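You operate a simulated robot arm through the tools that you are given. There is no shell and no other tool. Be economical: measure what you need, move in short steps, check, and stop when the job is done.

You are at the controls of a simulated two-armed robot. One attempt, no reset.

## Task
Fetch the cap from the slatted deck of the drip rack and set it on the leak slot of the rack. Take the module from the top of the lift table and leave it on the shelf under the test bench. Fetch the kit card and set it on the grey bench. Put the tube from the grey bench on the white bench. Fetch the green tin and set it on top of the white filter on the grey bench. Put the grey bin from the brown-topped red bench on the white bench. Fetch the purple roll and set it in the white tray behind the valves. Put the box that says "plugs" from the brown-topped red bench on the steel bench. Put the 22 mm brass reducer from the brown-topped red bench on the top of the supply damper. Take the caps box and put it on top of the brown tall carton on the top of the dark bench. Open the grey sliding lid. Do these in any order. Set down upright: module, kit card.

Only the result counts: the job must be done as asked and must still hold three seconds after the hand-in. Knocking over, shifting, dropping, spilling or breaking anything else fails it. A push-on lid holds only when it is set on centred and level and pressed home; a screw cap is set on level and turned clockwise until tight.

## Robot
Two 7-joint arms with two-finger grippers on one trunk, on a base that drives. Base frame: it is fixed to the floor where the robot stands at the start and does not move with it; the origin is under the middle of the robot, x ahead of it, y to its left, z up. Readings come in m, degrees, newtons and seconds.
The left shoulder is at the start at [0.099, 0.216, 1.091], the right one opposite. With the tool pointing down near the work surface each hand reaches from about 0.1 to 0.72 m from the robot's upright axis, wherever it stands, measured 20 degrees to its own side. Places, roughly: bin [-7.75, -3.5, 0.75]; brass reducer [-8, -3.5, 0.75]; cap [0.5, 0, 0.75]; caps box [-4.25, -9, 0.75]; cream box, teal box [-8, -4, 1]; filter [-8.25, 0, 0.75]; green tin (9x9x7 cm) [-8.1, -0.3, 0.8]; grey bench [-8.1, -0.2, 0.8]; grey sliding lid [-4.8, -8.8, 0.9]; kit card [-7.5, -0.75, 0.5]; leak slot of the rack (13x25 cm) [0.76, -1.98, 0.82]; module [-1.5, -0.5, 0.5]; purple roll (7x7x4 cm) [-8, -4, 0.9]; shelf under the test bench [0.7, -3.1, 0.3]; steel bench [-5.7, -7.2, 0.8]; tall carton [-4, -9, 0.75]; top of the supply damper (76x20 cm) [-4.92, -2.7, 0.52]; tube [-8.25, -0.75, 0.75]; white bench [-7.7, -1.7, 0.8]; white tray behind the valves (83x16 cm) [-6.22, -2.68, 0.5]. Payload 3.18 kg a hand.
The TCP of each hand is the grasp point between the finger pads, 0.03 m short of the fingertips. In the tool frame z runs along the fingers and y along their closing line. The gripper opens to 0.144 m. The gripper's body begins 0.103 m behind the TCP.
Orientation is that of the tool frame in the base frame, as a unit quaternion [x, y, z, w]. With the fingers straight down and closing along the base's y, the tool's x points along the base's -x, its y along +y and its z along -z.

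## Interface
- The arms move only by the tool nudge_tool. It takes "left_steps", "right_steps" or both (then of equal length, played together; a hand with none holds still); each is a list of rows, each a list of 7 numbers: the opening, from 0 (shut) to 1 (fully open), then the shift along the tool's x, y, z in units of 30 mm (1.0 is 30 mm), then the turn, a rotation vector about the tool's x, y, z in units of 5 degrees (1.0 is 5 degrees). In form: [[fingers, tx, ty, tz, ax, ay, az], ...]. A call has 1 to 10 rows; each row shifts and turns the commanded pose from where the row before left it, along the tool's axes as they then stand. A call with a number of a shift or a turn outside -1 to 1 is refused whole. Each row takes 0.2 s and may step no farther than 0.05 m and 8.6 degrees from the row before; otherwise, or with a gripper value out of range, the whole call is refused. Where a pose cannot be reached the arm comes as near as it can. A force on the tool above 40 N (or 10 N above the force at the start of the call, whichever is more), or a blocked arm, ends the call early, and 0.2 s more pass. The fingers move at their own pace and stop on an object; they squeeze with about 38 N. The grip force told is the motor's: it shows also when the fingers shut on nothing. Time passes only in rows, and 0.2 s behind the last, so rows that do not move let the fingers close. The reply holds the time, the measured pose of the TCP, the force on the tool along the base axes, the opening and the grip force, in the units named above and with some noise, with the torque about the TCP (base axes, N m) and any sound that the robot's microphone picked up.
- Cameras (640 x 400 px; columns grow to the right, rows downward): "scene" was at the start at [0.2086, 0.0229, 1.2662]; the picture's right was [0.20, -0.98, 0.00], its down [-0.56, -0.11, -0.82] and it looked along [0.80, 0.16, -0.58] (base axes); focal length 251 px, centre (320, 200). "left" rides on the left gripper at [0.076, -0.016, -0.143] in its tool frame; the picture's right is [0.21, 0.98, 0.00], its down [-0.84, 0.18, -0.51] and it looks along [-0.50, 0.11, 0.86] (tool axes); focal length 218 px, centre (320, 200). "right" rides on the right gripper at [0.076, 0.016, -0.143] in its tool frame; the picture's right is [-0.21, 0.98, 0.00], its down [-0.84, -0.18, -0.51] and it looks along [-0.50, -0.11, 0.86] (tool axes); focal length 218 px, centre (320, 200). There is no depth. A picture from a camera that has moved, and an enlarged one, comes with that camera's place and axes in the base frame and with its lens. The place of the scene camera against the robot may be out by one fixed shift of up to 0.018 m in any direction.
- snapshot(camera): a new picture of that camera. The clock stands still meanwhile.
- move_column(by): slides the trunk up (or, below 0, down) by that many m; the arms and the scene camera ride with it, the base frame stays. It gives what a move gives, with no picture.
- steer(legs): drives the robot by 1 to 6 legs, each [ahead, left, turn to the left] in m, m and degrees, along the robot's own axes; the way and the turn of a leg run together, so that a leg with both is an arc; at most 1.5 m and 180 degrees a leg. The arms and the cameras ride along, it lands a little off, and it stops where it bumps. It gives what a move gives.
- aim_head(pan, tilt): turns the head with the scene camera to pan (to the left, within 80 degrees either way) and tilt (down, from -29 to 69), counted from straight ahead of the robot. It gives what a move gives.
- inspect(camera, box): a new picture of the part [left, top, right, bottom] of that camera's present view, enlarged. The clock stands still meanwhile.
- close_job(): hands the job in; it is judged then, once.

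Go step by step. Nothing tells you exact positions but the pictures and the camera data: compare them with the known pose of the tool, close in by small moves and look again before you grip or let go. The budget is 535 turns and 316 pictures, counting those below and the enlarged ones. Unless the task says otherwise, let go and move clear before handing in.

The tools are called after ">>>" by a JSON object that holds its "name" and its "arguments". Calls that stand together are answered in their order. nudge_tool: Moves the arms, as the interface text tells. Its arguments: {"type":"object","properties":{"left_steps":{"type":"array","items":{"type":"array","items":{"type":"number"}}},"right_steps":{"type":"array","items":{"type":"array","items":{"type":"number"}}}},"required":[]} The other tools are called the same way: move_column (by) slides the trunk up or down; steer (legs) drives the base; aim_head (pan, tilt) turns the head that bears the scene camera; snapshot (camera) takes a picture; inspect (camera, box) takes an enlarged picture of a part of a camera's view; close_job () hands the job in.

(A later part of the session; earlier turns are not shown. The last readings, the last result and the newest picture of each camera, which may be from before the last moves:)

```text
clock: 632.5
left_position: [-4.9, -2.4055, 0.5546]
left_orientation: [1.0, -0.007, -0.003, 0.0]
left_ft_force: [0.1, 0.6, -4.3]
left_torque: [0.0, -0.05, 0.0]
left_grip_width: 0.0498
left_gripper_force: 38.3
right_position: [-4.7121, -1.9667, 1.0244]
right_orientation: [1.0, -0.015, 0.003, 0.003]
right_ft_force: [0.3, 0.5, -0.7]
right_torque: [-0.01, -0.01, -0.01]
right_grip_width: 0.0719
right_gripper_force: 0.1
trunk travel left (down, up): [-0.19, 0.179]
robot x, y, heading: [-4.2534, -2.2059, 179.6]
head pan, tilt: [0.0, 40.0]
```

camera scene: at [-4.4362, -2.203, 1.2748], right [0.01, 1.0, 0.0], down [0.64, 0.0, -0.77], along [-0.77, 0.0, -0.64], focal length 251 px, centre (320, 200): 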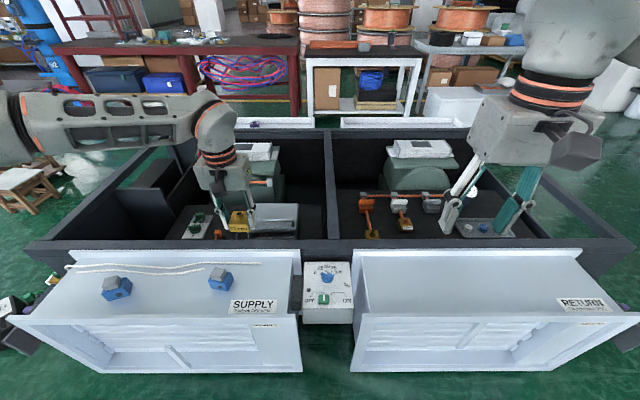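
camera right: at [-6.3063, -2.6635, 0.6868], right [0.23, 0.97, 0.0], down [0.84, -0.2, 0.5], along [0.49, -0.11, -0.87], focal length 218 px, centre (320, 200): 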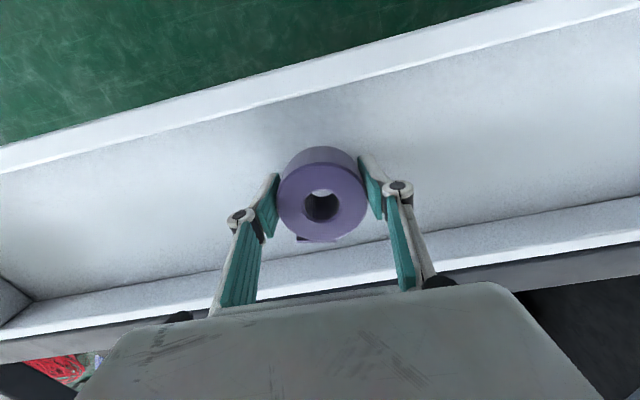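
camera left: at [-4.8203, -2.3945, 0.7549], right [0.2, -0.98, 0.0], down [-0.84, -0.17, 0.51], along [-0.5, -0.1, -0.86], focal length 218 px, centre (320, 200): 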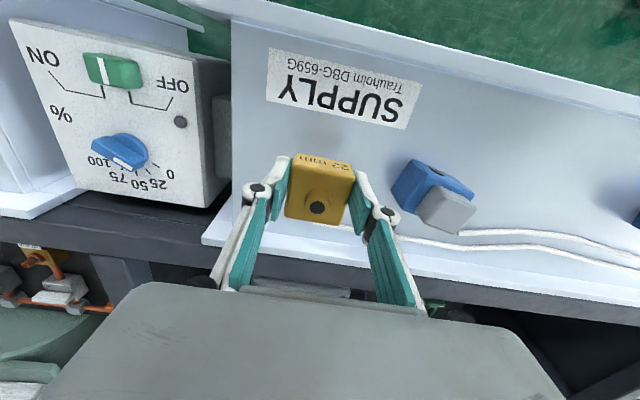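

>>> {"name": "nudge_tool", "arguments": {"left_steps": [[0, 0, 0, 0.15, 0, 0, 0], [0, 0, 0, 0.15, 0, 0, 0], [0, 0, 0, 0.15, 0, 0, 0], [0, 0, 0, 0.15, 0, 0, 0], [0, 0, 0, 0.15, 0, 0, 0], [0, 0, 0, 0.15, 0, 0, 0]]}}

>>> {"name": "inspect", "arguments": {"camera": "scene", "box": [160, 180, 320, 340]}}

```text
clock: 633.6
left_position: [-4.9018, -2.4048, 0.5418]
left_orientation: [1.0, -0.003, -0.006, -0.002]
left_ft_force: [9.8, -0.6, 26.7]
left_torque: [-0.76, -0.05, 0.42]
left_grip_width: 0.0493
left_gripper_force: 38.7
right_position: [-4.7103, -1.9663, 1.0264]
right_orientation: [1.0, -0.014, 0.002, 0.002]
right_ft_force: [0.5, 0.7, -0.4]
right_torque: [0.02, 0.03, -0.03]
right_grip_width: 0.0722
right_gripper_force: 0.1
trunk travel left (down, up): [-0.19, 0.179]
robot x, y, heading: [-4.2506, -2.2113, 179.6]
head pan, tilt: [0.0, 40.0]
stopped in row 5 (left hand): the force on the tool passed its limit at 42 N (the readings are from after the stop); the commanded pose is now the measured one
```

```text
2.50 times, centred on (240, 260) of scene
camera zoom: at [-4.4325, -2.2025, 1.2755], right [0.0, 1.0, 0.0], down [0.64, 0.0, -0.77], along [-0.77, 0.0, -0.64], focal length 627 px, centre (520, 50)
```

zoom: 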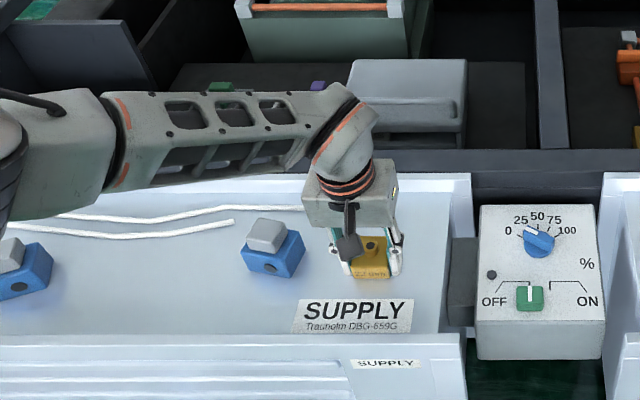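

Contact; release and rise.

>>> {"name": "nudge_tool", "arguments": {"left_steps": [[0, 0, 0, -0.1, 0, 0, 0], [0.5, 0, 0, 0, 0, 0, 0], [0.55, 0, 0, 0, 0, 0, 0], [0.55, 0, 0, -0.6, 0, 0, 0], [0.55, 0, 0, -1, 0, 0, 0], [0.55, 0, 0, -1, 0, 0, 0], [0.55, 0, 0, -1, 0, 0, 0], [0.55, 0, 0, -1, 0, 0, 0], [0.55, 0, 0, -1, 0, 0, 0], [0.55, 0.5, 0, -1, 0, 0, 0]]}}

>>> {"name": "nudge_tool", "arguments": {"left_steps": [[0.5, 0.5, 0, -1, 0, 0, 0], [0.5, 0.5, 0, -1, 0, 0, 0], [0.5, 0.5, 0, -1, 0, 0, 0], [0.5, 0.5, 0, -1, 0, 0, 0], [0.5, 0.5, 0, -1, 0, 0, 0], [0.5, 0.5, 0, -1, 0, 0, 0], [0.5, 0.5, 0, -1, 0, 0, 0], [0.5, 0.5, 0, -1, 0, 0, 0], [0.5, 0.5, 0, -1, 0, 0, 0], [0.5, 0.5, 0, -1, 0, 0, 0]]}}

>>> {"name": "inspect", "arguments": {"camera": "scene", "box": [160, 180, 320, 340]}}

>>> {"name": "aim_head", "arguments": {"pan": 50, "tilt": 20}}

>>> {"name": "snapshot", "arguments": {"camera": "scene"}}

```text
clock: 635.9
left_position: [-4.8852, -2.4066, 0.7395]
left_orientation: [1.0, -0.006, -0.006, -0.002]
left_ft_force: [-0.5, -0.3, 0.5]
left_torque: [0.01, 0.03, -0.01]
left_grip_width: 0.0795
left_gripper_force: 0.1
right_position: [-4.7114, -1.9669, 1.0242]
right_orientation: [1.0, -0.013, 0.003, 0.003]
right_ft_force: [-0.3, 0.4, 0.5]
right_torque: [-0.01, -0.01, -0.02]
right_grip_width: 0.0718
right_gripper_force: 0.1
trunk travel left (down, up): [-0.19, 0.179]
robot x, y, heading: [-4.2507, -2.2092, 179.6]
head pan, tilt: [0.0, 40.0]
```

```text
clock: 638.0
left_position: [-4.7318, -2.4092, 1.0374]
left_orientation: [1.0, -0.005, -0.005, 0.0]
left_ft_force: [-0.4, -0.2, 0.3]
left_torque: [0.03, 0.05, -0.06]
left_grip_width: 0.0721
left_gripper_force: 0.1
right_position: [-4.7123, -1.9679, 1.0255]
right_orientation: [1.0, -0.014, 0.003, 0.003]
right_ft_force: [0.8, 1.1, 0.6]
right_torque: [0.03, 0.02, 0.01]
right_grip_width: 0.0721
right_gripper_force: 0.1
trunk travel left (down, up): [-0.19, 0.179]
robot x, y, heading: [-4.2495, -2.2096, 179.8]
head pan, tilt: [0.0, 40.0]
```

```text
2.50 times, centred on (240, 260) of scene
camera zoom: at [-4.4342, -2.2028, 1.2753], right [0.01, 1.0, 0.0], down [0.64, 0.0, -0.77], along [-0.77, 0.0, -0.64], focal length 627 px, centre (520, 50)
```

zoom: 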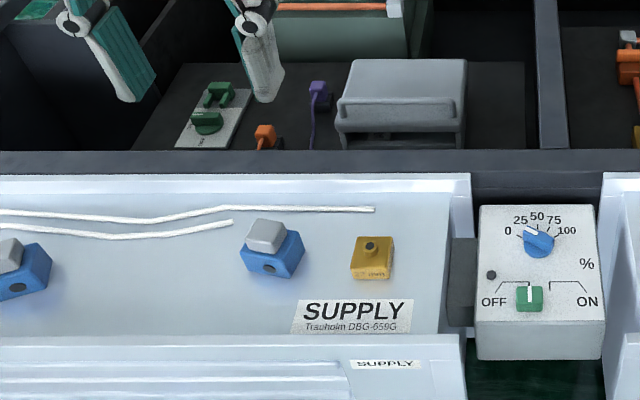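

```text
clock: 639.2
left_position: [-4.7334, -2.407, 1.0361]
left_orientation: [1.0, -0.005, -0.005, -0.001]
left_ft_force: [-0.4, -0.7, 0.7]
left_torque: [-0.01, -0.03, -0.01]
left_grip_width: 0.072
left_gripper_force: 0.0
right_position: [-4.712, -1.9692, 1.0249]
right_orientation: [1.0, -0.014, 0.003, 0.003]
right_ft_force: [-0.4, -0.9, 0.2]
right_torque: [-0.05, -0.03, -0.02]
right_grip_width: 0.072
right_gripper_force: 0.1
trunk travel left (down, up): [-0.19, 0.179]
robot x, y, heading: [-4.2496, -2.2077, 179.7]
head pan, tilt: [50.0, 20.0]
```

```text
137 pictures are left
camera scene: at [-4.4104, -2.2743, 1.3065], right [-0.76, 0.65, 0.0], down [0.22, 0.26, -0.94], along [-0.61, -0.72, -0.34], focal length 251 px, centre (320, 200)
```

scene: 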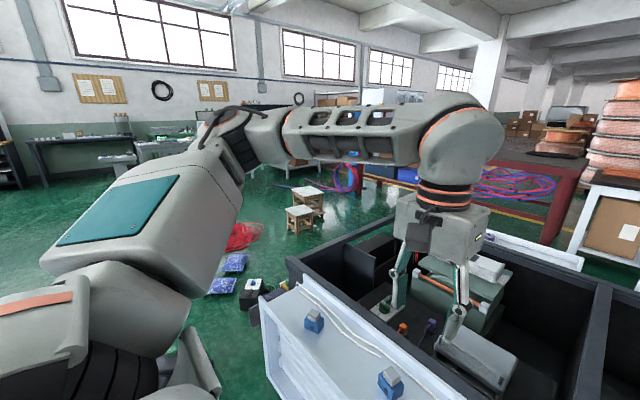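

The reducer is on the supply damper. Now the PLUGS box: I'll go back round to the lane on the east side of the red bench.

>>> {"name": "steer", "arguments": {"legs": [[-0.42, 0, 0], [0, -0.95, 0], [0.55, -0.6, 0], [1.2, 0, 0], [1.2, 0, 0]]}}

>>> {"name": "aim_head", "arguments": {"pan": 0, "tilt": 30}}

```text
clock: 667.1
left_position: [-7.2918, -0.852, 1.036]
left_orientation: [1.0, -0.006, -0.005, -0.001]
left_ft_force: [0.7, 0.5, -0.1]
left_torque: [-0.02, 0.02, -0.01]
left_grip_width: 0.0719
left_gripper_force: 0.1
right_position: [-7.2707, -0.4109, 1.0242]
right_orientation: [1.0, -0.016, 0.004, 0.002]
right_ft_force: [-0.3, -0.2, -0.2]
right_torque: [-0.01, -0.02, 0.02]
right_grip_width: 0.0721
right_gripper_force: 0.1
trunk travel left (down, up): [-0.19, 0.179]
robot x, y, heading: [-6.807, -0.6545, 179.6]
head pan, tilt: [50.0, 20.0]
```

```text
clock: 668.2
left_position: [-7.2919, -0.852, 1.0364]
left_orientation: [1.0, -0.007, -0.005, 0.0]
left_ft_force: [-0.1, 0.0, 0.8]
left_torque: [-0.03, 0.02, 0.03]
left_grip_width: 0.0719
left_gripper_force: 0.0
right_position: [-7.2706, -0.4103, 1.0249]
right_orientation: [1.0, -0.016, 0.003, 0.003]
right_ft_force: [0.1, 0.0, 0.5]
right_torque: [0.02, -0.02, -0.02]
right_grip_width: 0.0722
right_gripper_force: 0.1
trunk travel left (down, up): [-0.19, 0.179]
robot x, y, heading: [-6.8101, -0.6545, 179.8]
head pan, tilt: [0.0, 30.0]
```

>>> {"name": "nudge_tool", "arguments": {"left_steps": [[0.5, 0.5, 0, -1, 0, 0, 0], [0.5, 0.5, 0, -1, 0, 0, 0], [0.5, 0.5, 0, -1, 0, 0, 0], [0.5, 0.5, 0, -0.5, 0, 0, 0]], "right_steps": [[0.5, 0.5, 0, -1, 0, 0, 0], [0.5, 0.5, 0, -1, 0, 0, 0], [0.5, 0.5, 0, -1, 0, 0, 0], [0.5, 0.5, 0, -0.5, 0, 0, 0]]}}

>>> {"name": "steer", "arguments": {"legs": [[0, 1.2, 0], [0, 1.2, 0], [0, 0.8, 0]]}}

>>> {"name": "aim_head", "arguments": {"pan": 25, "tilt": 30}}

>>> {"name": "snapshot", "arguments": {"camera": "scene"}}

```text
clock: 669.2
left_position: [-7.2305, -0.8545, 1.1416]
left_orientation: [1.0, -0.007, -0.005, 0.0]
left_ft_force: [-0.6, 0.2, 0.3]
left_torque: [0.02, 0.04, -0.01]
left_grip_width: 0.072
left_gripper_force: 0.0
right_position: [-7.2142, -0.4149, 1.1306]
right_orientation: [1.0, -0.015, 0.003, 0.003]
right_ft_force: [-0.2, 0.8, 0.4]
right_torque: [0.04, 0.03, -0.02]
right_grip_width: 0.0719
right_gripper_force: 0.0
trunk travel left (down, up): [-0.19, 0.179]
robot x, y, heading: [-6.8123, -0.6512, 179.6]
head pan, tilt: [0.0, 30.0]
```

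```text
clock: 697.2
left_position: [-7.2216, -4.0336, 1.1407]
left_orientation: [1.0, -0.005, -0.005, 0.0]
left_ft_force: [0.6, 0.6, -0.6]
left_torque: [-0.02, 0.0, -0.03]
left_grip_width: 0.072
left_gripper_force: 0.0
right_position: [-7.2052, -3.5926, 1.13]
right_orientation: [1.0, -0.013, 0.002, 0.003]
right_ft_force: [0.8, 0.7, 0.6]
right_torque: [-0.01, 0.01, -0.03]
right_grip_width: 0.0721
right_gripper_force: 0.1
trunk travel left (down, up): [-0.19, 0.179]
robot x, y, heading: [-6.798, -3.8314, 180.0]
head pan, tilt: [0.0, 30.0]
```

```text
clock: 698.1
left_position: [-7.2209, -4.0325, 1.1412]
left_orientation: [1.0, -0.004, -0.006, -0.001]
left_ft_force: [0.7, -0.2, -1.3]
left_torque: [0.0, -0.02, -0.02]
left_grip_width: 0.072
left_gripper_force: 0.1
right_position: [-7.2044, -3.5934, 1.1295]
right_orientation: [1.0, -0.013, 0.003, 0.003]
right_ft_force: [0.0, -1.7, 0.3]
right_torque: [-0.02, 0.01, 0.01]
right_grip_width: 0.0721
right_gripper_force: 0.0
trunk travel left (down, up): [-0.19, 0.179]
robot x, y, heading: [-6.7983, -3.8334, 179.6]
head pan, tilt: [25.0, 30.0]
```

```text
136 pictures are left
camera scene: at [-6.9811, -3.8633, 1.2904], right [-0.42, 0.91, 0.0], down [0.45, 0.21, -0.87], along [-0.79, -0.36, -0.5], focal length 251 px, centre (320, 200)
```

scene: 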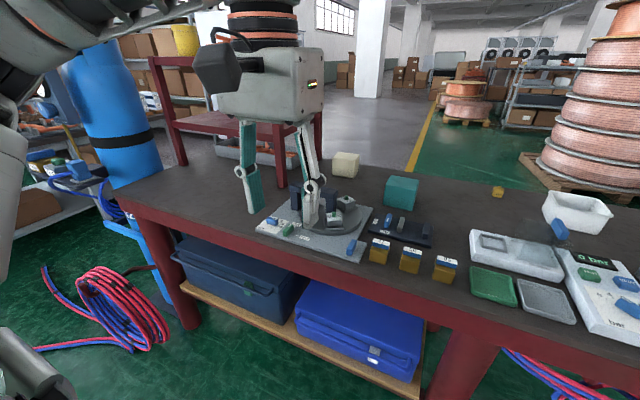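

The PLUGS box lies behind a turntable device from this side, about (−7.97, −4.18). I'll enlarge it to judge its orientation.

>>> {"name": "inspect", "arguments": {"camera": "scene", "box": [250, 120, 450, 260]}}

>>> {"name": "snapshot", "arguments": {"camera": "left"}}

```text
2.86 times, centred on (350, 190) of scene
camera zoom: at [-6.9811, -3.8633, 1.2904], right [-0.42, 0.91, 0.0], down [0.45, 0.21, -0.87], along [-0.79, -0.36, -0.5], focal length 716 px, centre (234, 229)
```

zoom: 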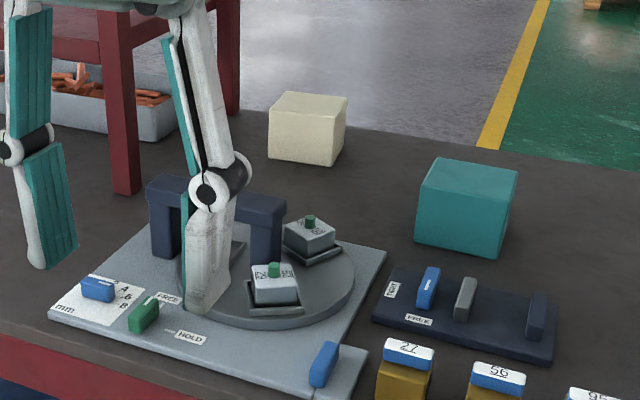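

```text
134 pictures are left
camera left: at [-7.142, -4.0186, 1.2832], right [0.2, -0.98, 0.0], down [-0.84, -0.17, 0.52], along [-0.51, -0.1, -0.86], focal length 218 px, centre (320, 200)
```

left: 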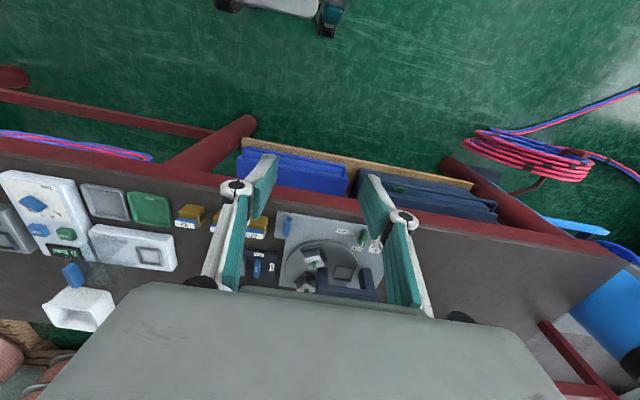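

The box is aligned with the bench to within a few degrees. I'll reach over the device with the left hand pitched 45° forward: first move in, lower the trunk a little and pitch the hand.

>>> {"name": "steer", "arguments": {"legs": [[0.22, 0.13, 0]]}}

>>> {"name": "move_column", "arguments": {"by": -0.06}}

>>> {"name": "nudge_tool", "arguments": {"left_steps": [[0.9, 0, 0, -0.6, 0, -1, 0], [0.9, 0, 0, -0.6, 0, -1, 0], [0.9, 0, 0, -0.4, 0, -1, 0], [0.9, -0.3, 0, 0, 0, -1, 0], [0.9, -0.3, 0, 0, 0, -1, 0], [0.9, -0.3, 0, 0, 0, -1, 0], [0.9, -0.3, 0, 0, 0, -1, 0], [0.9, -0.3, 0, 0, 0, -1, 0], [0.9, -0.3, 0, 0, 0, -1, 0]]}}

>>> {"name": "snapshot", "arguments": {"camera": "left"}}

>>> {"name": "snapshot", "arguments": {"camera": "scene"}}

```text
clock: 700.0
left_position: [-7.4391, -4.1617, 1.1408]
left_orientation: [1.0, -0.004, -0.005, -0.001]
left_ft_force: [0.4, -0.1, 0.3]
left_torque: [-0.01, -0.04, -0.02]
left_grip_width: 0.072
left_gripper_force: 0.0
right_position: [-7.4226, -3.7214, 1.1297]
right_orientation: [1.0, -0.013, 0.004, 0.002]
right_ft_force: [-0.8, 0.3, 0.2]
right_torque: [0.0, -0.02, 0.01]
right_grip_width: 0.0718
right_gripper_force: 0.1
trunk travel left (down, up): [-0.19, 0.179]
robot x, y, heading: [-7.0164, -3.9588, 179.8]
head pan, tilt: [25.0, 30.0]
```

```text
clock: 701.0
left_position: [-7.4363, -4.1624, 1.0826]
left_orientation: [1.0, -0.004, -0.007, 0.0]
left_ft_force: [0.7, -0.1, 0.1]
left_torque: [-0.02, 0.07, 0.02]
left_grip_width: 0.0721
left_gripper_force: 0.0
right_position: [-7.4196, -3.7226, 1.0722]
right_orientation: [1.0, -0.013, 0.002, 0.003]
right_ft_force: [0.6, -0.2, -0.9]
right_torque: [-0.02, 0.1, 0.03]
right_grip_width: 0.0723
right_gripper_force: 0.1
trunk travel left (down, up): [-0.13, 0.239]
robot x, y, heading: [-7.0183, -3.9615, 179.6]
head pan, tilt: [25.0, 30.0]
```

```text
clock: 703.0
left_position: [-7.4813, -4.162, 1.1528]
left_orientation: [0.922, -0.004, -0.388, -0.003]
left_ft_force: [-0.7, -1.2, 0.4]
left_torque: [-0.02, -0.03, -0.02]
left_grip_width: 0.1294
left_gripper_force: 0.0
right_position: [-7.4223, -3.722, 1.0703]
right_orientation: [1.0, -0.013, 0.003, 0.003]
right_ft_force: [-0.8, 0.6, 0.3]
right_torque: [0.03, -0.01, -0.01]
right_grip_width: 0.0719
right_gripper_force: 0.1
trunk travel left (down, up): [-0.13, 0.239]
robot x, y, heading: [-7.0179, -3.9585, 179.7]
head pan, tilt: [25.0, 30.0]
```

```text
133 pictures are left
camera left: at [-7.3251, -4.1476, 1.1987], right [0.14, -0.98, -0.15], down [-0.23, -0.18, 0.96], along [-0.96, -0.1, -0.25], focal length 218 px, centre (320, 200)
```

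left: 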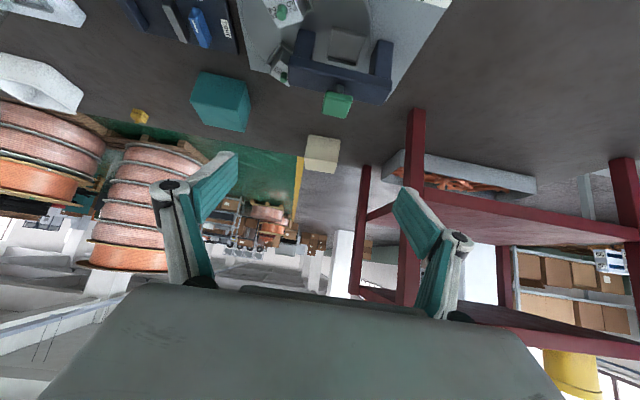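

```text
132 pictures are left
camera scene: at [-7.2595, -3.9917, 1.2224], right [-0.42, 0.91, 0.0], down [0.45, 0.21, -0.87], along [-0.79, -0.36, -0.5], focal length 251 px, centre (320, 200)
```

scene: 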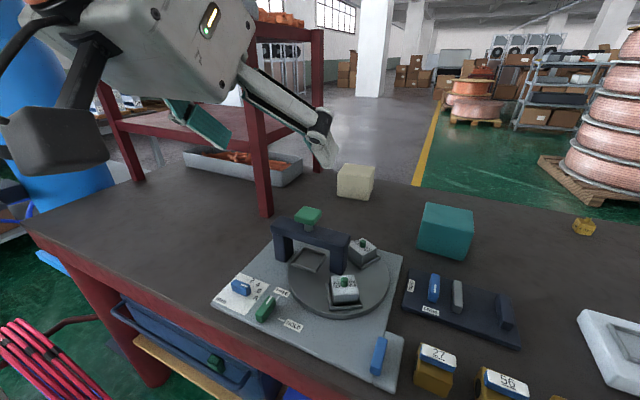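

Box centre at about (−7.957, −4.19, 0.88). I'll line up above and come in along the finger axis.

>>> {"name": "nudge_tool", "arguments": {"left_steps": [[0.95, -0.93, 0.19, 0.3, 0, 0, 0], [0.95, -0.93, 0.19, 0.3, 0, 0, 0], [0.95, -0.93, 0.19, 0.3, 0, 0, 0], [0.95, -0.93, 0.19, 0.3, 0, 0, 0], [0.95, -0.93, 0.19, 0.3, 0, 0, 0], [0.95, 0, 0, 1, 0, 0, 0], [0.95, 0, 0, 1, 0, 0, 0], [0.95, 0, 0, 1, 0, 0, 0], [0.95, 0, 0, 1, 0, 0, 0], [0.95, 0, 0, 1, 0, 0, 0]]}}

>>> {"name": "snapshot", "arguments": {"camera": "left"}}

>>> {"name": "snapshot", "arguments": {"camera": "scene"}}

```text
clock: 705.2
left_position: [-7.7181, -4.1889, 1.1147]
left_orientation: [0.922, -0.003, -0.387, -0.003]
left_ft_force: [-0.3, 0.9, 0.0]
left_torque: [-0.01, -0.04, 0.02]
left_grip_width: 0.1368
left_gripper_force: 0.1
right_position: [-7.4233, -3.7219, 1.0699]
right_orientation: [1.0, -0.014, 0.004, 0.003]
right_ft_force: [0.1, 0.5, 0.2]
right_torque: [0.02, -0.02, -0.06]
right_grip_width: 0.0719
right_gripper_force: 0.0
trunk travel left (down, up): [-0.13, 0.239]
robot x, y, heading: [-7.0142, -3.9559, 179.9]
head pan, tilt: [25.0, 30.0]
```

```text
131 pictures are left
camera left: at [-7.562, -4.1752, 1.1599], right [0.14, -0.98, -0.15], down [-0.23, -0.18, 0.96], along [-0.96, -0.1, -0.25], focal length 218 px, centre (320, 200)
```

left: 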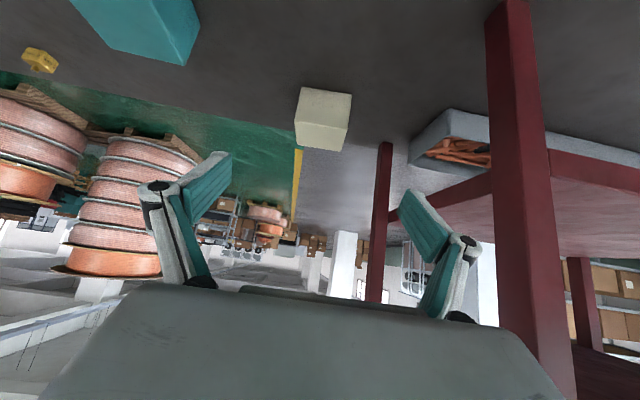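

```text
130 pictures are left
camera scene: at [-7.2605, -3.9918, 1.222], right [-0.42, 0.91, 0.0], down [0.45, 0.21, -0.87], along [-0.79, -0.36, -0.5], focal length 251 px, centre (320, 200)
```

scene: 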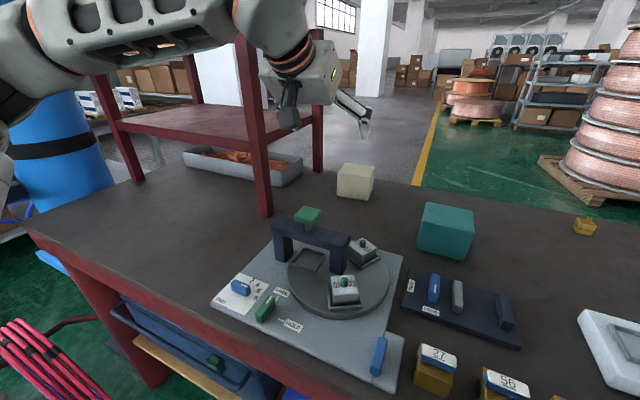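

>>> {"name": "nudge_tool", "arguments": {"left_steps": [[1, 0, 0.2, 1, 0, 0, 0], [1, 0, 0, 1, 0, 0, 0], [1, 0, 0, 1, 0, 0, 0], [1, 0, 0, 1, 0, 0, 0], [1, 0, 0, 1, 0, 0, 0], [1, 0, 0, 1, 0, 0, 0], [1, 0, 0, 1, 0, 0, 0]]}}

>>> {"name": "snapshot", "arguments": {"camera": "left"}}

>>> {"name": "snapshot", "arguments": {"camera": "scene"}}

```text
clock: 706.8
left_position: [-7.8686, -4.1925, 0.9686]
left_orientation: [0.922, -0.004, -0.387, -0.002]
left_ft_force: [-0.7, -0.2, -0.9]
left_torque: [-0.01, -0.01, -0.04]
left_grip_width: 0.144
left_gripper_force: 0.1
right_position: [-7.4246, -3.7226, 1.0693]
right_orientation: [1.0, -0.013, 0.005, 0.003]
right_ft_force: [-0.5, 0.2, 0.2]
right_torque: [0.01, 0.0, -0.03]
right_grip_width: 0.0721
right_gripper_force: 0.1
trunk travel left (down, up): [-0.13, 0.239]
robot x, y, heading: [-7.0178, -3.9616, 179.9]
head pan, tilt: [25.0, 30.0]
```

```text
129 pictures are left
camera left: at [-7.7128, -4.178, 1.0143], right [0.14, -0.98, -0.15], down [-0.23, -0.18, 0.96], along [-0.96, -0.1, -0.25], focal length 218 px, centre (320, 200)
```

left: 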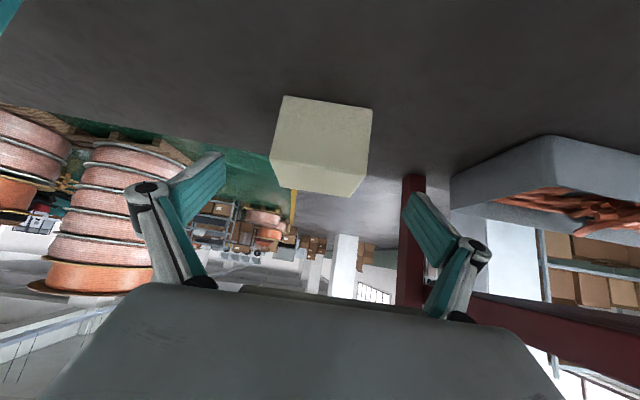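

```text
128 pictures are left
camera scene: at [-7.2605, -3.9916, 1.222], right [-0.42, 0.91, 0.0], down [0.45, 0.21, -0.87], along [-0.79, -0.36, -0.5], focal length 251 px, centre (320, 200)
```

scene: 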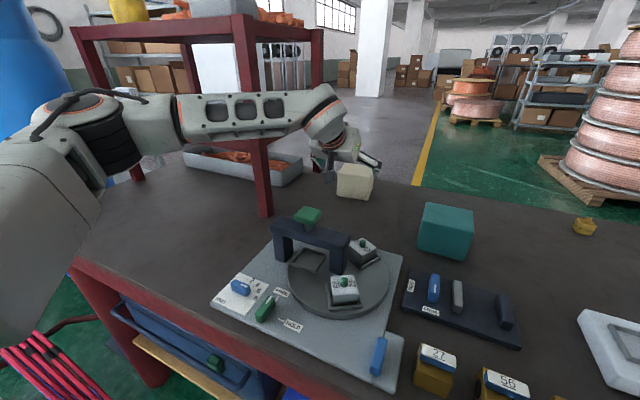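

Well aligned. I'll go in 12 cm and close.

>>> {"name": "nudge_tool", "arguments": {"left_steps": [[1, 0, 0.1, 1, 0, 0, 0], [1, 0, 0, 1, 0, 0, 0], [1, 0, 0, 1, 0, 0, 0], [1, 0, 0, 0.9, 0, 0, 0], [0.8, 0, 0, 0, 0, 0, 0], [0.5, 0, 0, 0, 0, 0, 0], [0.5, 0, 0, 0, 0, 0, 0]]}}

>>> {"name": "snapshot", "arguments": {"camera": "left"}}

```text
clock: 708.4
left_position: [-7.9504, -4.1951, 0.8883]
left_orientation: [0.921, -0.004, -0.389, -0.002]
left_ft_force: [-0.2, -0.1, 4.1]
left_torque: [-0.38, 0.06, 0.15]
left_grip_width: 0.0999
left_gripper_force: 37.9
right_position: [-7.4216, -3.7211, 1.0704]
right_orientation: [1.0, -0.012, 0.002, 0.002]
right_ft_force: [-0.2, 0.8, 0.6]
right_torque: [-0.02, 0.03, -0.03]
right_grip_width: 0.0719
right_gripper_force: 0.0
trunk travel left (down, up): [-0.13, 0.239]
robot x, y, heading: [-7.0158, -3.9596, 179.8]
head pan, tilt: [25.0, 30.0]
```

```text
127 pictures are left
camera left: at [-7.7946, -4.181, 0.9341], right [0.14, -0.98, -0.15], down [-0.23, -0.18, 0.96], along [-0.96, -0.1, -0.25], focal length 218 px, centre (320, 200)
```

left: 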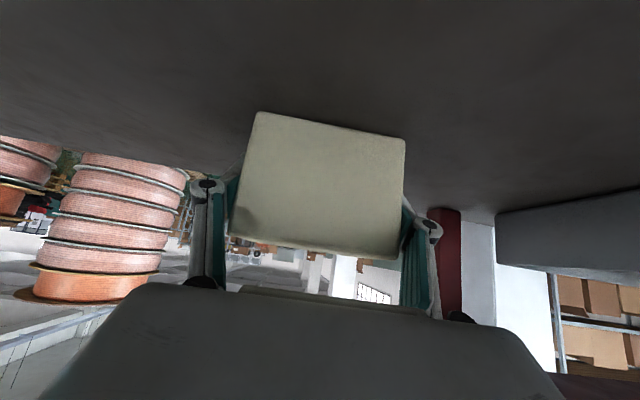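

Gripped. I'll lift straight up, then pull back along the finger axis.

>>> {"name": "nudge_tool", "arguments": {"left_steps": [[0.5, -0.36, 0, -0.35, 0, 0, 0], [0.5, -0.72, 0, -0.7, 0, 0, 0], [0.5, -0.72, 0, -0.7, 0, 0, 0], [0.5, -0.72, 0, -0.7, 0, 0, 0], [0.5, 0, 0, -1, 0, 0, 0], [0.5, 0, 0, -1, 0, 0, 0], [0.5, 0, 0, -1, 0, 0, 0], [0.5, 0, 0, -1, 0, 0, 0], [0.5, 0, 0, -1, 0, 0, 0], [0.5, 0, 0, -1, 0, 0, 0]]}}

>>> {"name": "nudge_tool", "arguments": {"left_steps": [[0.5, 0.5, 0, -0.8, 0, 0, 0], [0.5, 0.5, 0, -0.8, 0, 0, 0], [0.5, 0.5, 0, -0.8, 0, 0, 0], [0.5, 0.5, 0, -0.8, 0, 0, 0], [0.5, 0.5, 0, -0.8, 0, 0, 0], [0.5, 0.5, 0, -0.8, 0, 0, 0]]}}

>>> {"name": "snapshot", "arguments": {"camera": "scene"}}

```text
clock: 710.6
left_position: [-7.8229, -4.1981, 1.1216]
left_orientation: [0.922, -0.003, -0.388, -0.002]
left_ft_force: [-0.8, 0.2, -2.2]
left_torque: [0.0, 0.0, 0.01]
left_grip_width: 0.1
left_gripper_force: 37.6
right_position: [-7.4215, -3.7222, 1.0711]
right_orientation: [1.0, -0.013, 0.002, 0.003]
right_ft_force: [0.4, -0.6, 0.7]
right_torque: [-0.02, 0.01, -0.01]
right_grip_width: 0.0717
right_gripper_force: 0.1
trunk travel left (down, up): [-0.13, 0.239]
robot x, y, heading: [-7.0165, -3.9642, 179.9]
head pan, tilt: [25.0, 30.0]
```

```text
clock: 712.0
left_position: [-7.6541, -4.1974, 1.1556]
left_orientation: [0.922, -0.004, -0.387, -0.003]
left_ft_force: [0.1, -0.5, -2.4]
left_torque: [-0.01, -0.05, -0.03]
left_grip_width: 0.0998
left_gripper_force: 38.5
right_position: [-7.423, -3.7212, 1.0705]
right_orientation: [1.0, -0.014, 0.002, 0.002]
right_ft_force: [0.9, 0.5, -0.6]
right_torque: [-0.01, 0.05, 0.0]
right_grip_width: 0.072
right_gripper_force: 0.0
trunk travel left (down, up): [-0.13, 0.239]
robot x, y, heading: [-7.0196, -3.96, 179.7]
head pan, tilt: [25.0, 30.0]
```

```text
126 pictures are left
camera scene: at [-7.2589, -3.9919, 1.2227], right [-0.42, 0.91, 0.0], down [0.45, 0.21, -0.87], along [-0.79, -0.36, -0.5], focal length 251 px, centre (320, 200)
```

scene: 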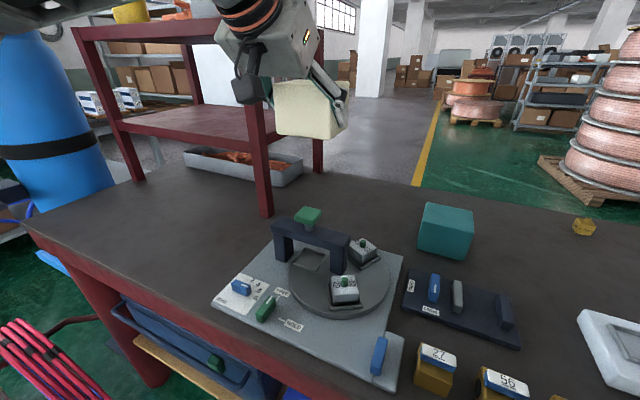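

Lifted. I'll back off and look south for the way to the steel bench.

>>> {"name": "steer", "arguments": {"legs": [[-0.35, 0, 0]]}}

>>> {"name": "aim_head", "arguments": {"pan": 80, "tilt": 20}}

>>> {"name": "snapshot", "arguments": {"camera": "scene"}}

```text
clock: 714.2
left_position: [-7.3046, -4.2004, 1.1549]
left_orientation: [0.922, -0.003, -0.387, -0.002]
left_ft_force: [-0.4, 1.4, -2.1]
left_torque: [0.0, -0.03, 0.01]
left_grip_width: 0.0997
left_gripper_force: 38.0
right_position: [-7.0725, -3.7244, 1.0702]
right_orientation: [1.0, -0.013, 0.004, 0.003]
right_ft_force: [1.3, 0.3, -0.3]
right_torque: [0.0, 0.03, 0.02]
right_grip_width: 0.0719
right_gripper_force: 0.0
trunk travel left (down, up): [-0.13, 0.239]
robot x, y, heading: [-6.6673, -3.9573, 180.2]
head pan, tilt: [25.0, 30.0]
```

```text
clock: 715.5
left_position: [-7.3054, -4.1999, 1.1542]
left_orientation: [0.922, -0.003, -0.387, -0.001]
left_ft_force: [0.0, -0.2, -1.9]
left_torque: [-0.02, 0.01, -0.02]
left_grip_width: 0.0993
left_gripper_force: 37.9
right_position: [-7.0726, -3.7238, 1.0701]
right_orientation: [1.0, -0.012, 0.004, 0.002]
right_ft_force: [-0.1, -0.1, -0.1]
right_torque: [0.01, 0.03, 0.01]
right_grip_width: 0.0721
right_gripper_force: 0.2
trunk travel left (down, up): [-0.13, 0.239]
robot x, y, heading: [-6.6674, -3.9571, 180.4]
head pan, tilt: [80.0, 20.0]
```

```text
125 pictures are left
camera scene: at [-6.8441, -4.0466, 1.2384], right [-0.98, 0.17, 0.0], down [0.06, 0.34, -0.94], along [-0.16, -0.93, -0.34], focal length 251 px, centre (320, 200)
```

scene: 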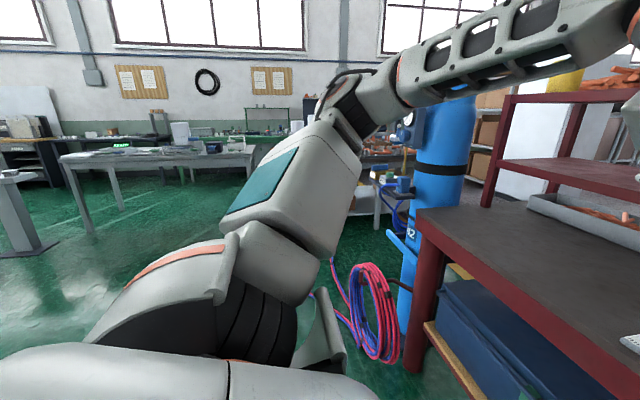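

>>> {"name": "steer", "arguments": {"legs": [[0, 0, 90]]}}

>>> {"name": "aim_head", "arguments": {"pan": 15, "tilt": 25}}

>>> {"name": "snapshot", "arguments": {"camera": "scene"}}

```text
clock: 719.7
left_position: [-6.4277, -4.5997, 1.1545]
left_orientation: [0.654, 0.65, -0.274, 0.272]
left_ft_force: [-0.6, -0.7, -2.3]
left_torque: [0.02, 0.02, -0.01]
left_grip_width: 0.0996
left_gripper_force: 37.6
right_position: [-6.903, -4.3668, 1.0695]
right_orientation: [0.716, 0.699, 0.004, -0.001]
right_ft_force: [-0.3, 1.1, -0.4]
right_torque: [0.01, 0.01, 0.02]
right_grip_width: 0.0718
right_gripper_force: 0.1
trunk travel left (down, up): [-0.13, 0.239]
robot x, y, heading: [-6.6642, -3.9601, -89.9]
head pan, tilt: [80.0, 20.0]
```

```text
clock: 721.0
left_position: [-6.4279, -4.5984, 1.155]
left_orientation: [0.654, 0.65, -0.274, 0.272]
left_ft_force: [-0.7, 0.0, -2.6]
left_torque: [0.04, 0.02, -0.01]
left_grip_width: 0.0995
left_gripper_force: 37.9
right_position: [-6.9044, -4.3676, 1.0694]
right_orientation: [0.716, 0.699, 0.004, -0.001]
right_ft_force: [-0.2, 0.0, 0.0]
right_torque: [-0.01, 0.02, 0.01]
right_grip_width: 0.0722
right_gripper_force: 0.1
trunk travel left (down, up): [-0.13, 0.239]
robot x, y, heading: [-6.6712, -3.9596, -90.1]
head pan, tilt: [15.0, 25.0]
```

```text
124 pictures are left
camera scene: at [-6.6387, -4.2093, 1.2303], right [-0.97, -0.26, 0.0], down [-0.11, 0.41, -0.91], along [0.23, -0.88, -0.42], focal length 251 px, centre (320, 200)
```

scene: 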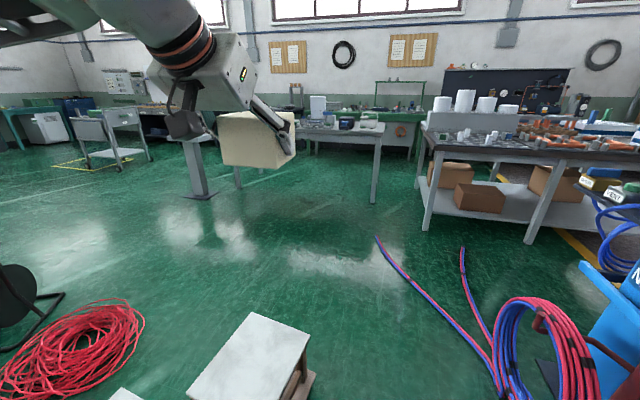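

I have to thread between a stool (x≥−6.47) and the hoses. I'll take it in short legs.

>>> {"name": "steer", "arguments": {"legs": [[0.35, -0.19, 0], [0.54, 0, 0]]}}

>>> {"name": "aim_head", "arguments": {"pan": 0, "tilt": 45}}

>>> {"name": "snapshot", "arguments": {"camera": "scene"}}

```text
clock: 725.4
left_position: [-6.6145, -5.3169, 1.155]
left_orientation: [0.656, 0.648, -0.277, 0.269]
left_ft_force: [-0.4, -0.4, -2.7]
left_torque: [0.01, 0.02, 0.0]
left_grip_width: 0.0996
left_gripper_force: 37.9
right_position: [-7.0887, -5.0817, 1.0763]
right_orientation: [0.72, 0.694, 0.001, 0.002]
right_ft_force: [0.0, 0.0, -0.2]
right_torque: [0.04, 0.01, 0.03]
right_grip_width: 0.0721
right_gripper_force: 0.1
trunk travel left (down, up): [-0.13, 0.239]
robot x, y, heading: [-6.852, -4.6772, -90.5]
head pan, tilt: [15.0, 25.0]
stopped in leg 2: the robot was blocked; the commanded pose is now the measured one
```

```text
clock: 726.2
left_position: [-6.6124, -5.3155, 1.1548]
left_orientation: [0.655, 0.649, -0.277, 0.27]
left_ft_force: [-1.0, 0.7, -2.0]
left_torque: [0.05, 0.02, 0.0]
left_grip_width: 0.0996
left_gripper_force: 37.5
right_position: [-7.0887, -5.0827, 1.0743]
right_orientation: [0.72, 0.694, 0.001, 0.0]
right_ft_force: [-0.4, 1.0, -0.4]
right_torque: [0.04, -0.03, 0.0]
right_grip_width: 0.0718
right_gripper_force: 0.0
trunk travel left (down, up): [-0.13, 0.239]
robot x, y, heading: [-6.8548, -4.6802, -90.4]
head pan, tilt: [0.0, 45.0]
```

```text
123 pictures are left
camera scene: at [-6.8442, -4.917, 1.2014], right [-1.0, 0.01, 0.01], down [0.0, 0.7, -0.71], along [-0.01, -0.71, -0.7], focal length 251 px, centre (320, 200)
```

scene: 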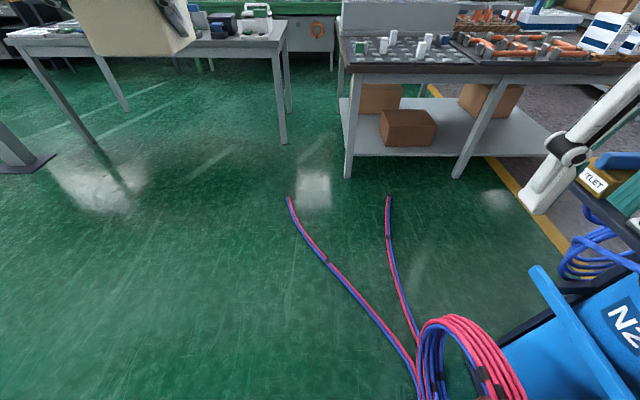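

Blocked, and slightly raised on the right side — likely at the hose coil. I'll back off and look down with the right-hand camera.

>>> {"name": "steer", "arguments": {"legs": [[-0.12, 0, 0.4]]}}

>>> {"name": "snapshot", "arguments": {"camera": "right"}}

>>> {"name": "snapshot", "arguments": {"camera": "left"}}

```text
clock: 727.5
left_position: [-6.6142, -5.1976, 1.1515]
left_orientation: [0.655, 0.65, -0.273, 0.271]
left_ft_force: [-0.3, 1.1, -2.1]
left_torque: [0.01, -0.02, -0.03]
left_grip_width: 0.0994
left_gripper_force: 38.4
right_position: [-7.0914, -4.9675, 1.07]
right_orientation: [0.718, 0.696, 0.009, 0.0]
right_ft_force: [-0.1, 0.4, 0.2]
right_torque: [-0.03, 0.03, -0.01]
right_grip_width: 0.0719
right_gripper_force: 0.1
trunk travel left (down, up): [-0.13, 0.239]
robot x, y, heading: [-6.8497, -4.5589, -90.0]
head pan, tilt: [0.0, 45.0]
```

```text
122 pictures are left
camera right: at [-7.0743, -4.8935, 1.2139], right [0.97, -0.24, 0.01], down [-0.21, -0.84, 0.5], along [-0.11, -0.48, -0.87], focal length 218 px, centre (320, 200)
```

right: 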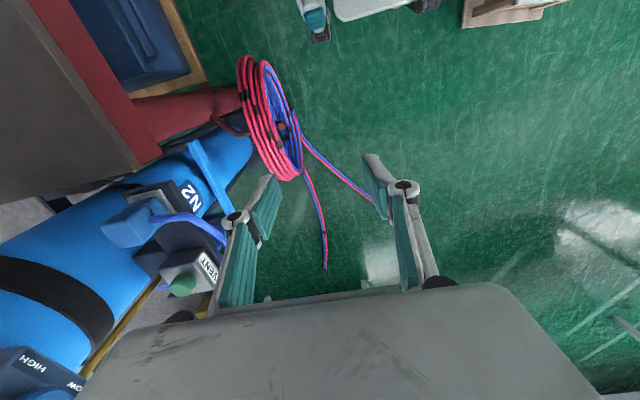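

```text
121 pictures are left
camera left: at [-6.6294, -5.0445, 1.1984], right [0.98, 0.14, -0.15], down [0.18, -0.24, 0.96], along [0.1, -0.96, -0.26], focal length 218 px, centre (320, 200)
```

left: 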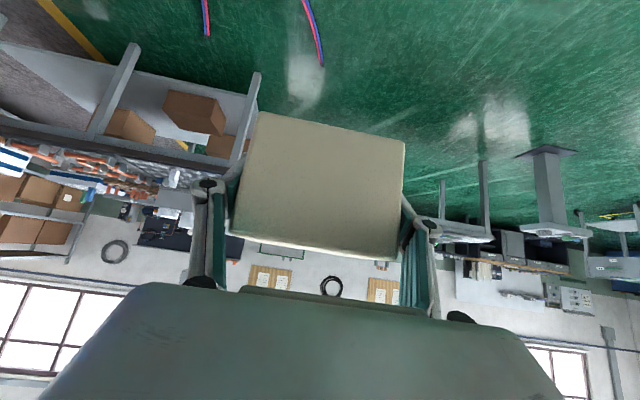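

The right elbow probably met the gas-cylinder regulators. I'll turn to face east (hands over the stools, elbows fore and aft) and move south sideways.

>>> {"name": "steer", "arguments": {"legs": [[-0.1, 0, 0], [0, 0, 90]]}}

>>> {"name": "aim_head", "arguments": {"pan": -60, "tilt": 40}}

>>> {"name": "snapshot", "arguments": {"camera": "scene"}}

>>> {"name": "snapshot", "arguments": {"camera": "right"}}

```text
clock: 732.5
left_position: [-6.2209, -4.2069, 1.1531]
left_orientation: [-0.009, 0.923, 0.004, 0.384]
left_ft_force: [0.6, 0.4, -2.1]
left_torque: [-0.02, 0.01, -0.01]
left_grip_width: 0.0994
left_gripper_force: 38.7
right_position: [-6.4419, -4.6889, 1.0698]
right_orientation: [0.004, 1.0, 0.005, -0.004]
right_ft_force: [-0.7, -0.7, 0.0]
right_torque: [0.02, -0.02, 0.01]
right_grip_width: 0.072
right_gripper_force: 0.1
trunk travel left (down, up): [-0.13, 0.239]
robot x, y, heading: [-6.8528, -4.4592, 1.5]
head pan, tilt: [0.0, 45.0]
```

```text
clock: 733.8
left_position: [-6.2211, -4.2072, 1.1518]
left_orientation: [-0.008, 0.923, 0.004, 0.384]
left_ft_force: [-0.3, -0.4, -2.3]
left_torque: [-0.01, 0.04, 0.01]
left_grip_width: 0.0994
left_gripper_force: 37.5
right_position: [-6.4404, -4.6893, 1.0694]
right_orientation: [0.004, 1.0, 0.005, -0.005]
right_ft_force: [0.2, -0.2, -0.3]
right_torque: [0.01, 0.0, 0.02]
right_grip_width: 0.0719
right_gripper_force: 0.0
trunk travel left (down, up): [-0.13, 0.239]
robot x, y, heading: [-6.8556, -4.4556, 1.2]
head pan, tilt: [-60.0, 40.0]
```

```text
120 pictures are left
camera scene: at [-6.6398, -4.5242, 1.207], right [-0.85, -0.52, 0.0], down [-0.33, 0.55, -0.77], along [0.4, -0.65, -0.64], focal length 251 px, centre (320, 200)
```

scene: 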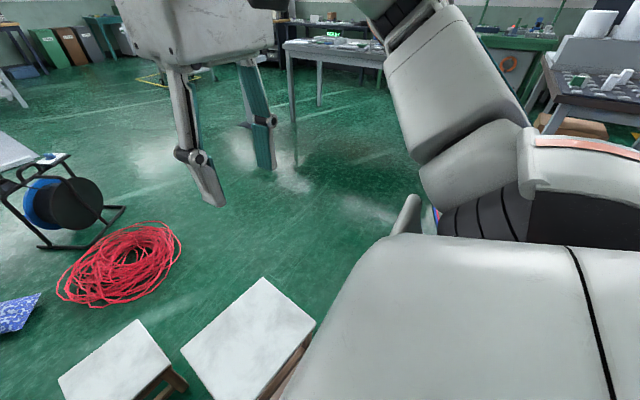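

```text
119 pictures are left
camera right: at [-6.5151, -4.6741, 1.2142], right [0.22, 0.98, 0.01], down [0.85, -0.19, 0.5], along [0.49, -0.1, -0.87], focal length 218 px, centre (320, 200)
```

right: 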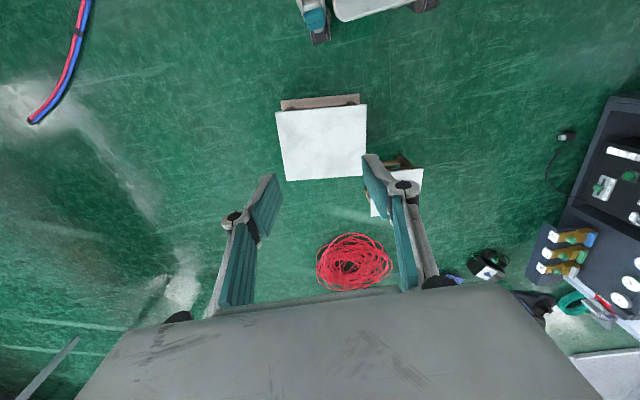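

The top view shows the stool edge at x≈−6.43. I'll go south, then diagonally past it, staying clear of the hose.

>>> {"name": "steer", "arguments": {"legs": [[0, -0.35, -1.2], [0.13, -0.2, 0], [0.13, -0.2, 0], [0.3, -0.4, 0]]}}

>>> {"name": "snapshot", "arguments": {"camera": "right"}}

>>> {"name": "snapshot", "arguments": {"camera": "scene"}}

```text
clock: 739.8
left_position: [-6.0836, -4.7848, 1.1503]
left_orientation: [0.007, 0.924, -0.002, 0.383]
left_ft_force: [0.2, 0.1, -2.6]
left_torque: [0.02, 0.04, -0.04]
left_grip_width: 0.0992
left_gripper_force: 37.6
right_position: [-6.3191, -5.2611, 1.0705]
right_orientation: [0.022, 1.0, 0.006, -0.004]
right_ft_force: [-0.5, 0.1, 0.0]
right_torque: [0.0, -0.02, 0.04]
right_grip_width: 0.0721
right_gripper_force: 0.1
trunk travel left (down, up): [-0.13, 0.239]
robot x, y, heading: [-6.7217, -5.0176, -0.2]
head pan, tilt: [-60.0, 40.0]
stopped in leg 3: the robot was blocked; the commanded pose is now the measured one
```

```text
118 pictures are left
camera right: at [-6.3924, -5.2424, 1.2142], right [0.25, 0.97, 0.01], down [0.84, -0.22, 0.5], along [0.48, -0.12, -0.87], focal length 218 px, centre (320, 200)
```

right: 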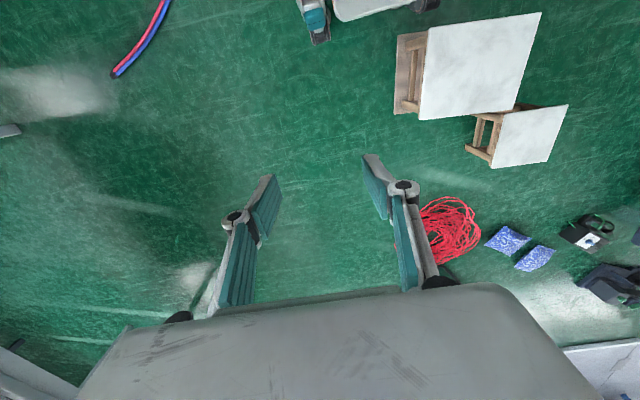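

```text
117 pictures are left
camera scene: at [-6.5123, -5.0885, 1.2069], right [-0.87, -0.49, 0.0], down [-0.32, 0.56, -0.77], along [0.38, -0.67, -0.64], focal length 251 px, centre (320, 200)
```

scene: 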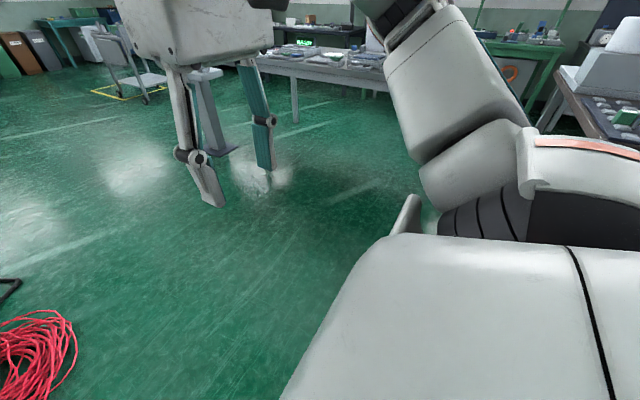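

I touched the stool's corner. I'll retreat north-west, turn to face south-east and follow the diagonal between the stool and the hose.

>>> {"name": "steer", "arguments": {"legs": [[-0.1, 0.0, 0], [-0.06, 0.27, 0], [0, 0, -58.5]]}}

>>> {"name": "snapshot", "arguments": {"camera": "right"}}

>>> {"name": "snapshot", "arguments": {"camera": "left"}}

```text
clock: 744.6
left_position: [-6.2042, -4.6324, 1.1494]
left_orientation: [0.09, 0.919, -0.036, 0.381]
left_ft_force: [-0.3, 0.8, -3.1]
left_torque: [-0.01, 0.03, 0.02]
left_grip_width: 0.0998
left_gripper_force: 38.2
right_position: [-6.5187, -5.0582, 1.0695]
right_orientation: [0.109, 0.994, 0.005, -0.005]
right_ft_force: [0.0, -0.5, 0.0]
right_torque: [-0.02, 0.0, -0.01]
right_grip_width: 0.0719
right_gripper_force: 0.1
trunk travel left (down, up): [-0.13, 0.239]
robot x, y, heading: [-6.8752, -4.7507, -11.2]
head pan, tilt: [-60.0, 40.0]
stopped in leg 3: the robot was blocked; the commanded pose is now the measured one
```

```text
116 pictures are left
camera right: at [-6.5885, -5.0269, 1.2142], right [0.42, 0.91, 0.01], down [0.79, -0.37, 0.5], along [0.46, -0.2, -0.87], focal length 218 px, centre (320, 200)
```

right: 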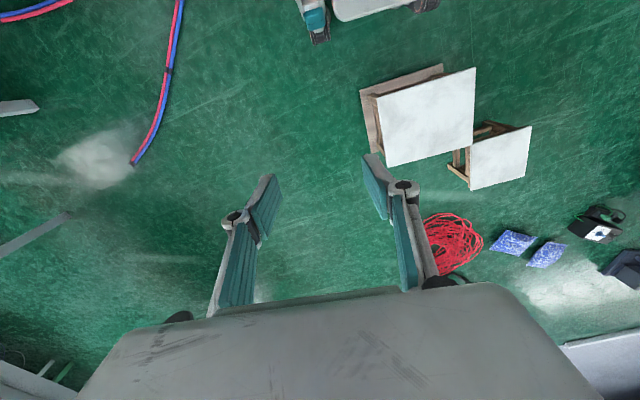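

```text
115 pictures are left
camera left: at [-6.3578, -4.619, 1.1971], right [0.04, 0.99, -0.15], down [0.27, 0.13, 0.95], along [0.96, -0.08, -0.26], focal length 218 px, centre (320, 200)
```

left: 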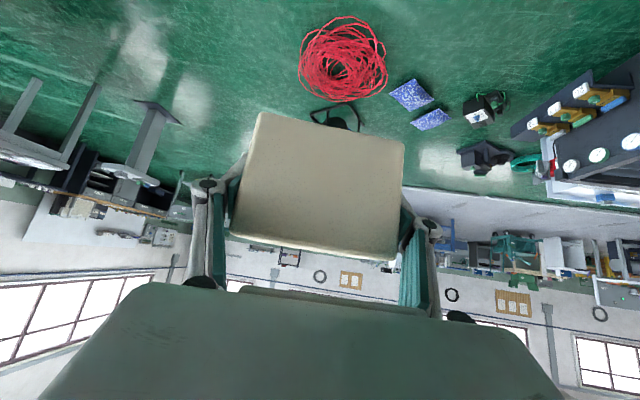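

Blocked again: my base is evidently wider sideways than I assumed, and I may have nudged the stool. I'll look at it with the scene camera to compare with before.

>>> {"name": "steer", "arguments": {"legs": [[-0.08, 0.1, 11.2]]}}

>>> {"name": "aim_head", "arguments": {"pan": -15, "tilt": 55}}

>>> {"name": "snapshot", "arguments": {"camera": "scene"}}

>>> {"name": "snapshot", "arguments": {"camera": "right"}}

```text
clock: 745.5
left_position: [-6.2226, -4.5732, 1.149]
left_orientation: [0.066, 0.921, -0.026, 0.382]
left_ft_force: [-0.2, 1.0, -2.1]
left_torque: [0.01, 0.04, 0.0]
left_grip_width: 0.0995
left_gripper_force: 37.8
right_position: [-6.5134, -5.016, 1.0714]
right_orientation: [0.084, 0.996, 0.006, -0.004]
right_ft_force: [0.4, -0.2, 0.2]
right_torque: [-0.02, -0.02, 0.01]
right_grip_width: 0.0721
right_gripper_force: 0.1
trunk travel left (down, up): [-0.13, 0.239]
robot x, y, heading: [-6.8866, -4.7286, -7.6]
head pan, tilt: [-60.0, 40.0]
stopped in leg 1: the robot was blocked; the commanded pose is now the measured one
```

```text
clock: 746.6
left_position: [-6.2209, -4.5759, 1.1505]
left_orientation: [0.068, 0.921, -0.027, 0.382]
left_ft_force: [1.1, 0.5, -1.9]
left_torque: [-0.02, 0.04, 0.02]
left_grip_width: 0.0997
left_gripper_force: 38.6
right_position: [-6.5143, -5.0178, 1.0697]
right_orientation: [0.084, 0.996, 0.005, -0.004]
right_ft_force: [0.4, -0.6, 0.8]
right_torque: [-0.01, 0.0, 0.02]
right_grip_width: 0.0721
right_gripper_force: 0.0
trunk travel left (down, up): [-0.13, 0.239]
robot x, y, heading: [-6.8848, -4.7284, -7.8]
head pan, tilt: [-15.0, 55.0]
```

```text
114 pictures are left
camera scene: at [-6.651, -4.7714, 1.1863], right [-0.39, -0.92, 0.0], down [-0.76, 0.32, -0.57], along [0.53, -0.22, -0.82], focal length 251 px, centre (320, 200)
```

scene: 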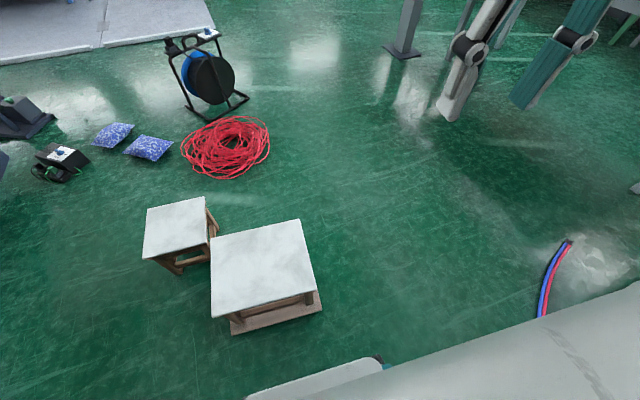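

```text
113 pictures are left
camera right: at [-6.5845, -4.9906, 1.2144], right [0.37, 0.93, 0.01], down [0.8, -0.32, 0.5], along [0.47, -0.18, -0.87], focal length 218 px, centre (320, 200)
```

right: 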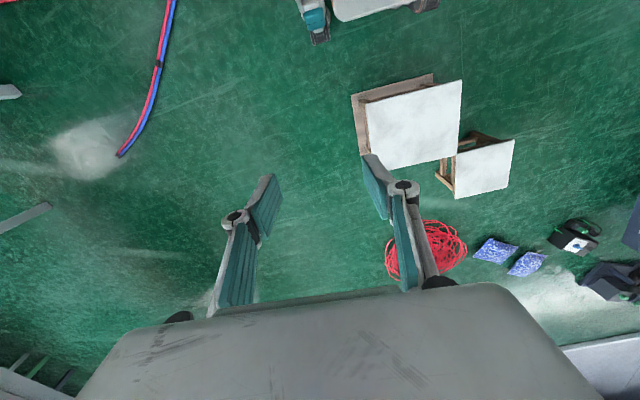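

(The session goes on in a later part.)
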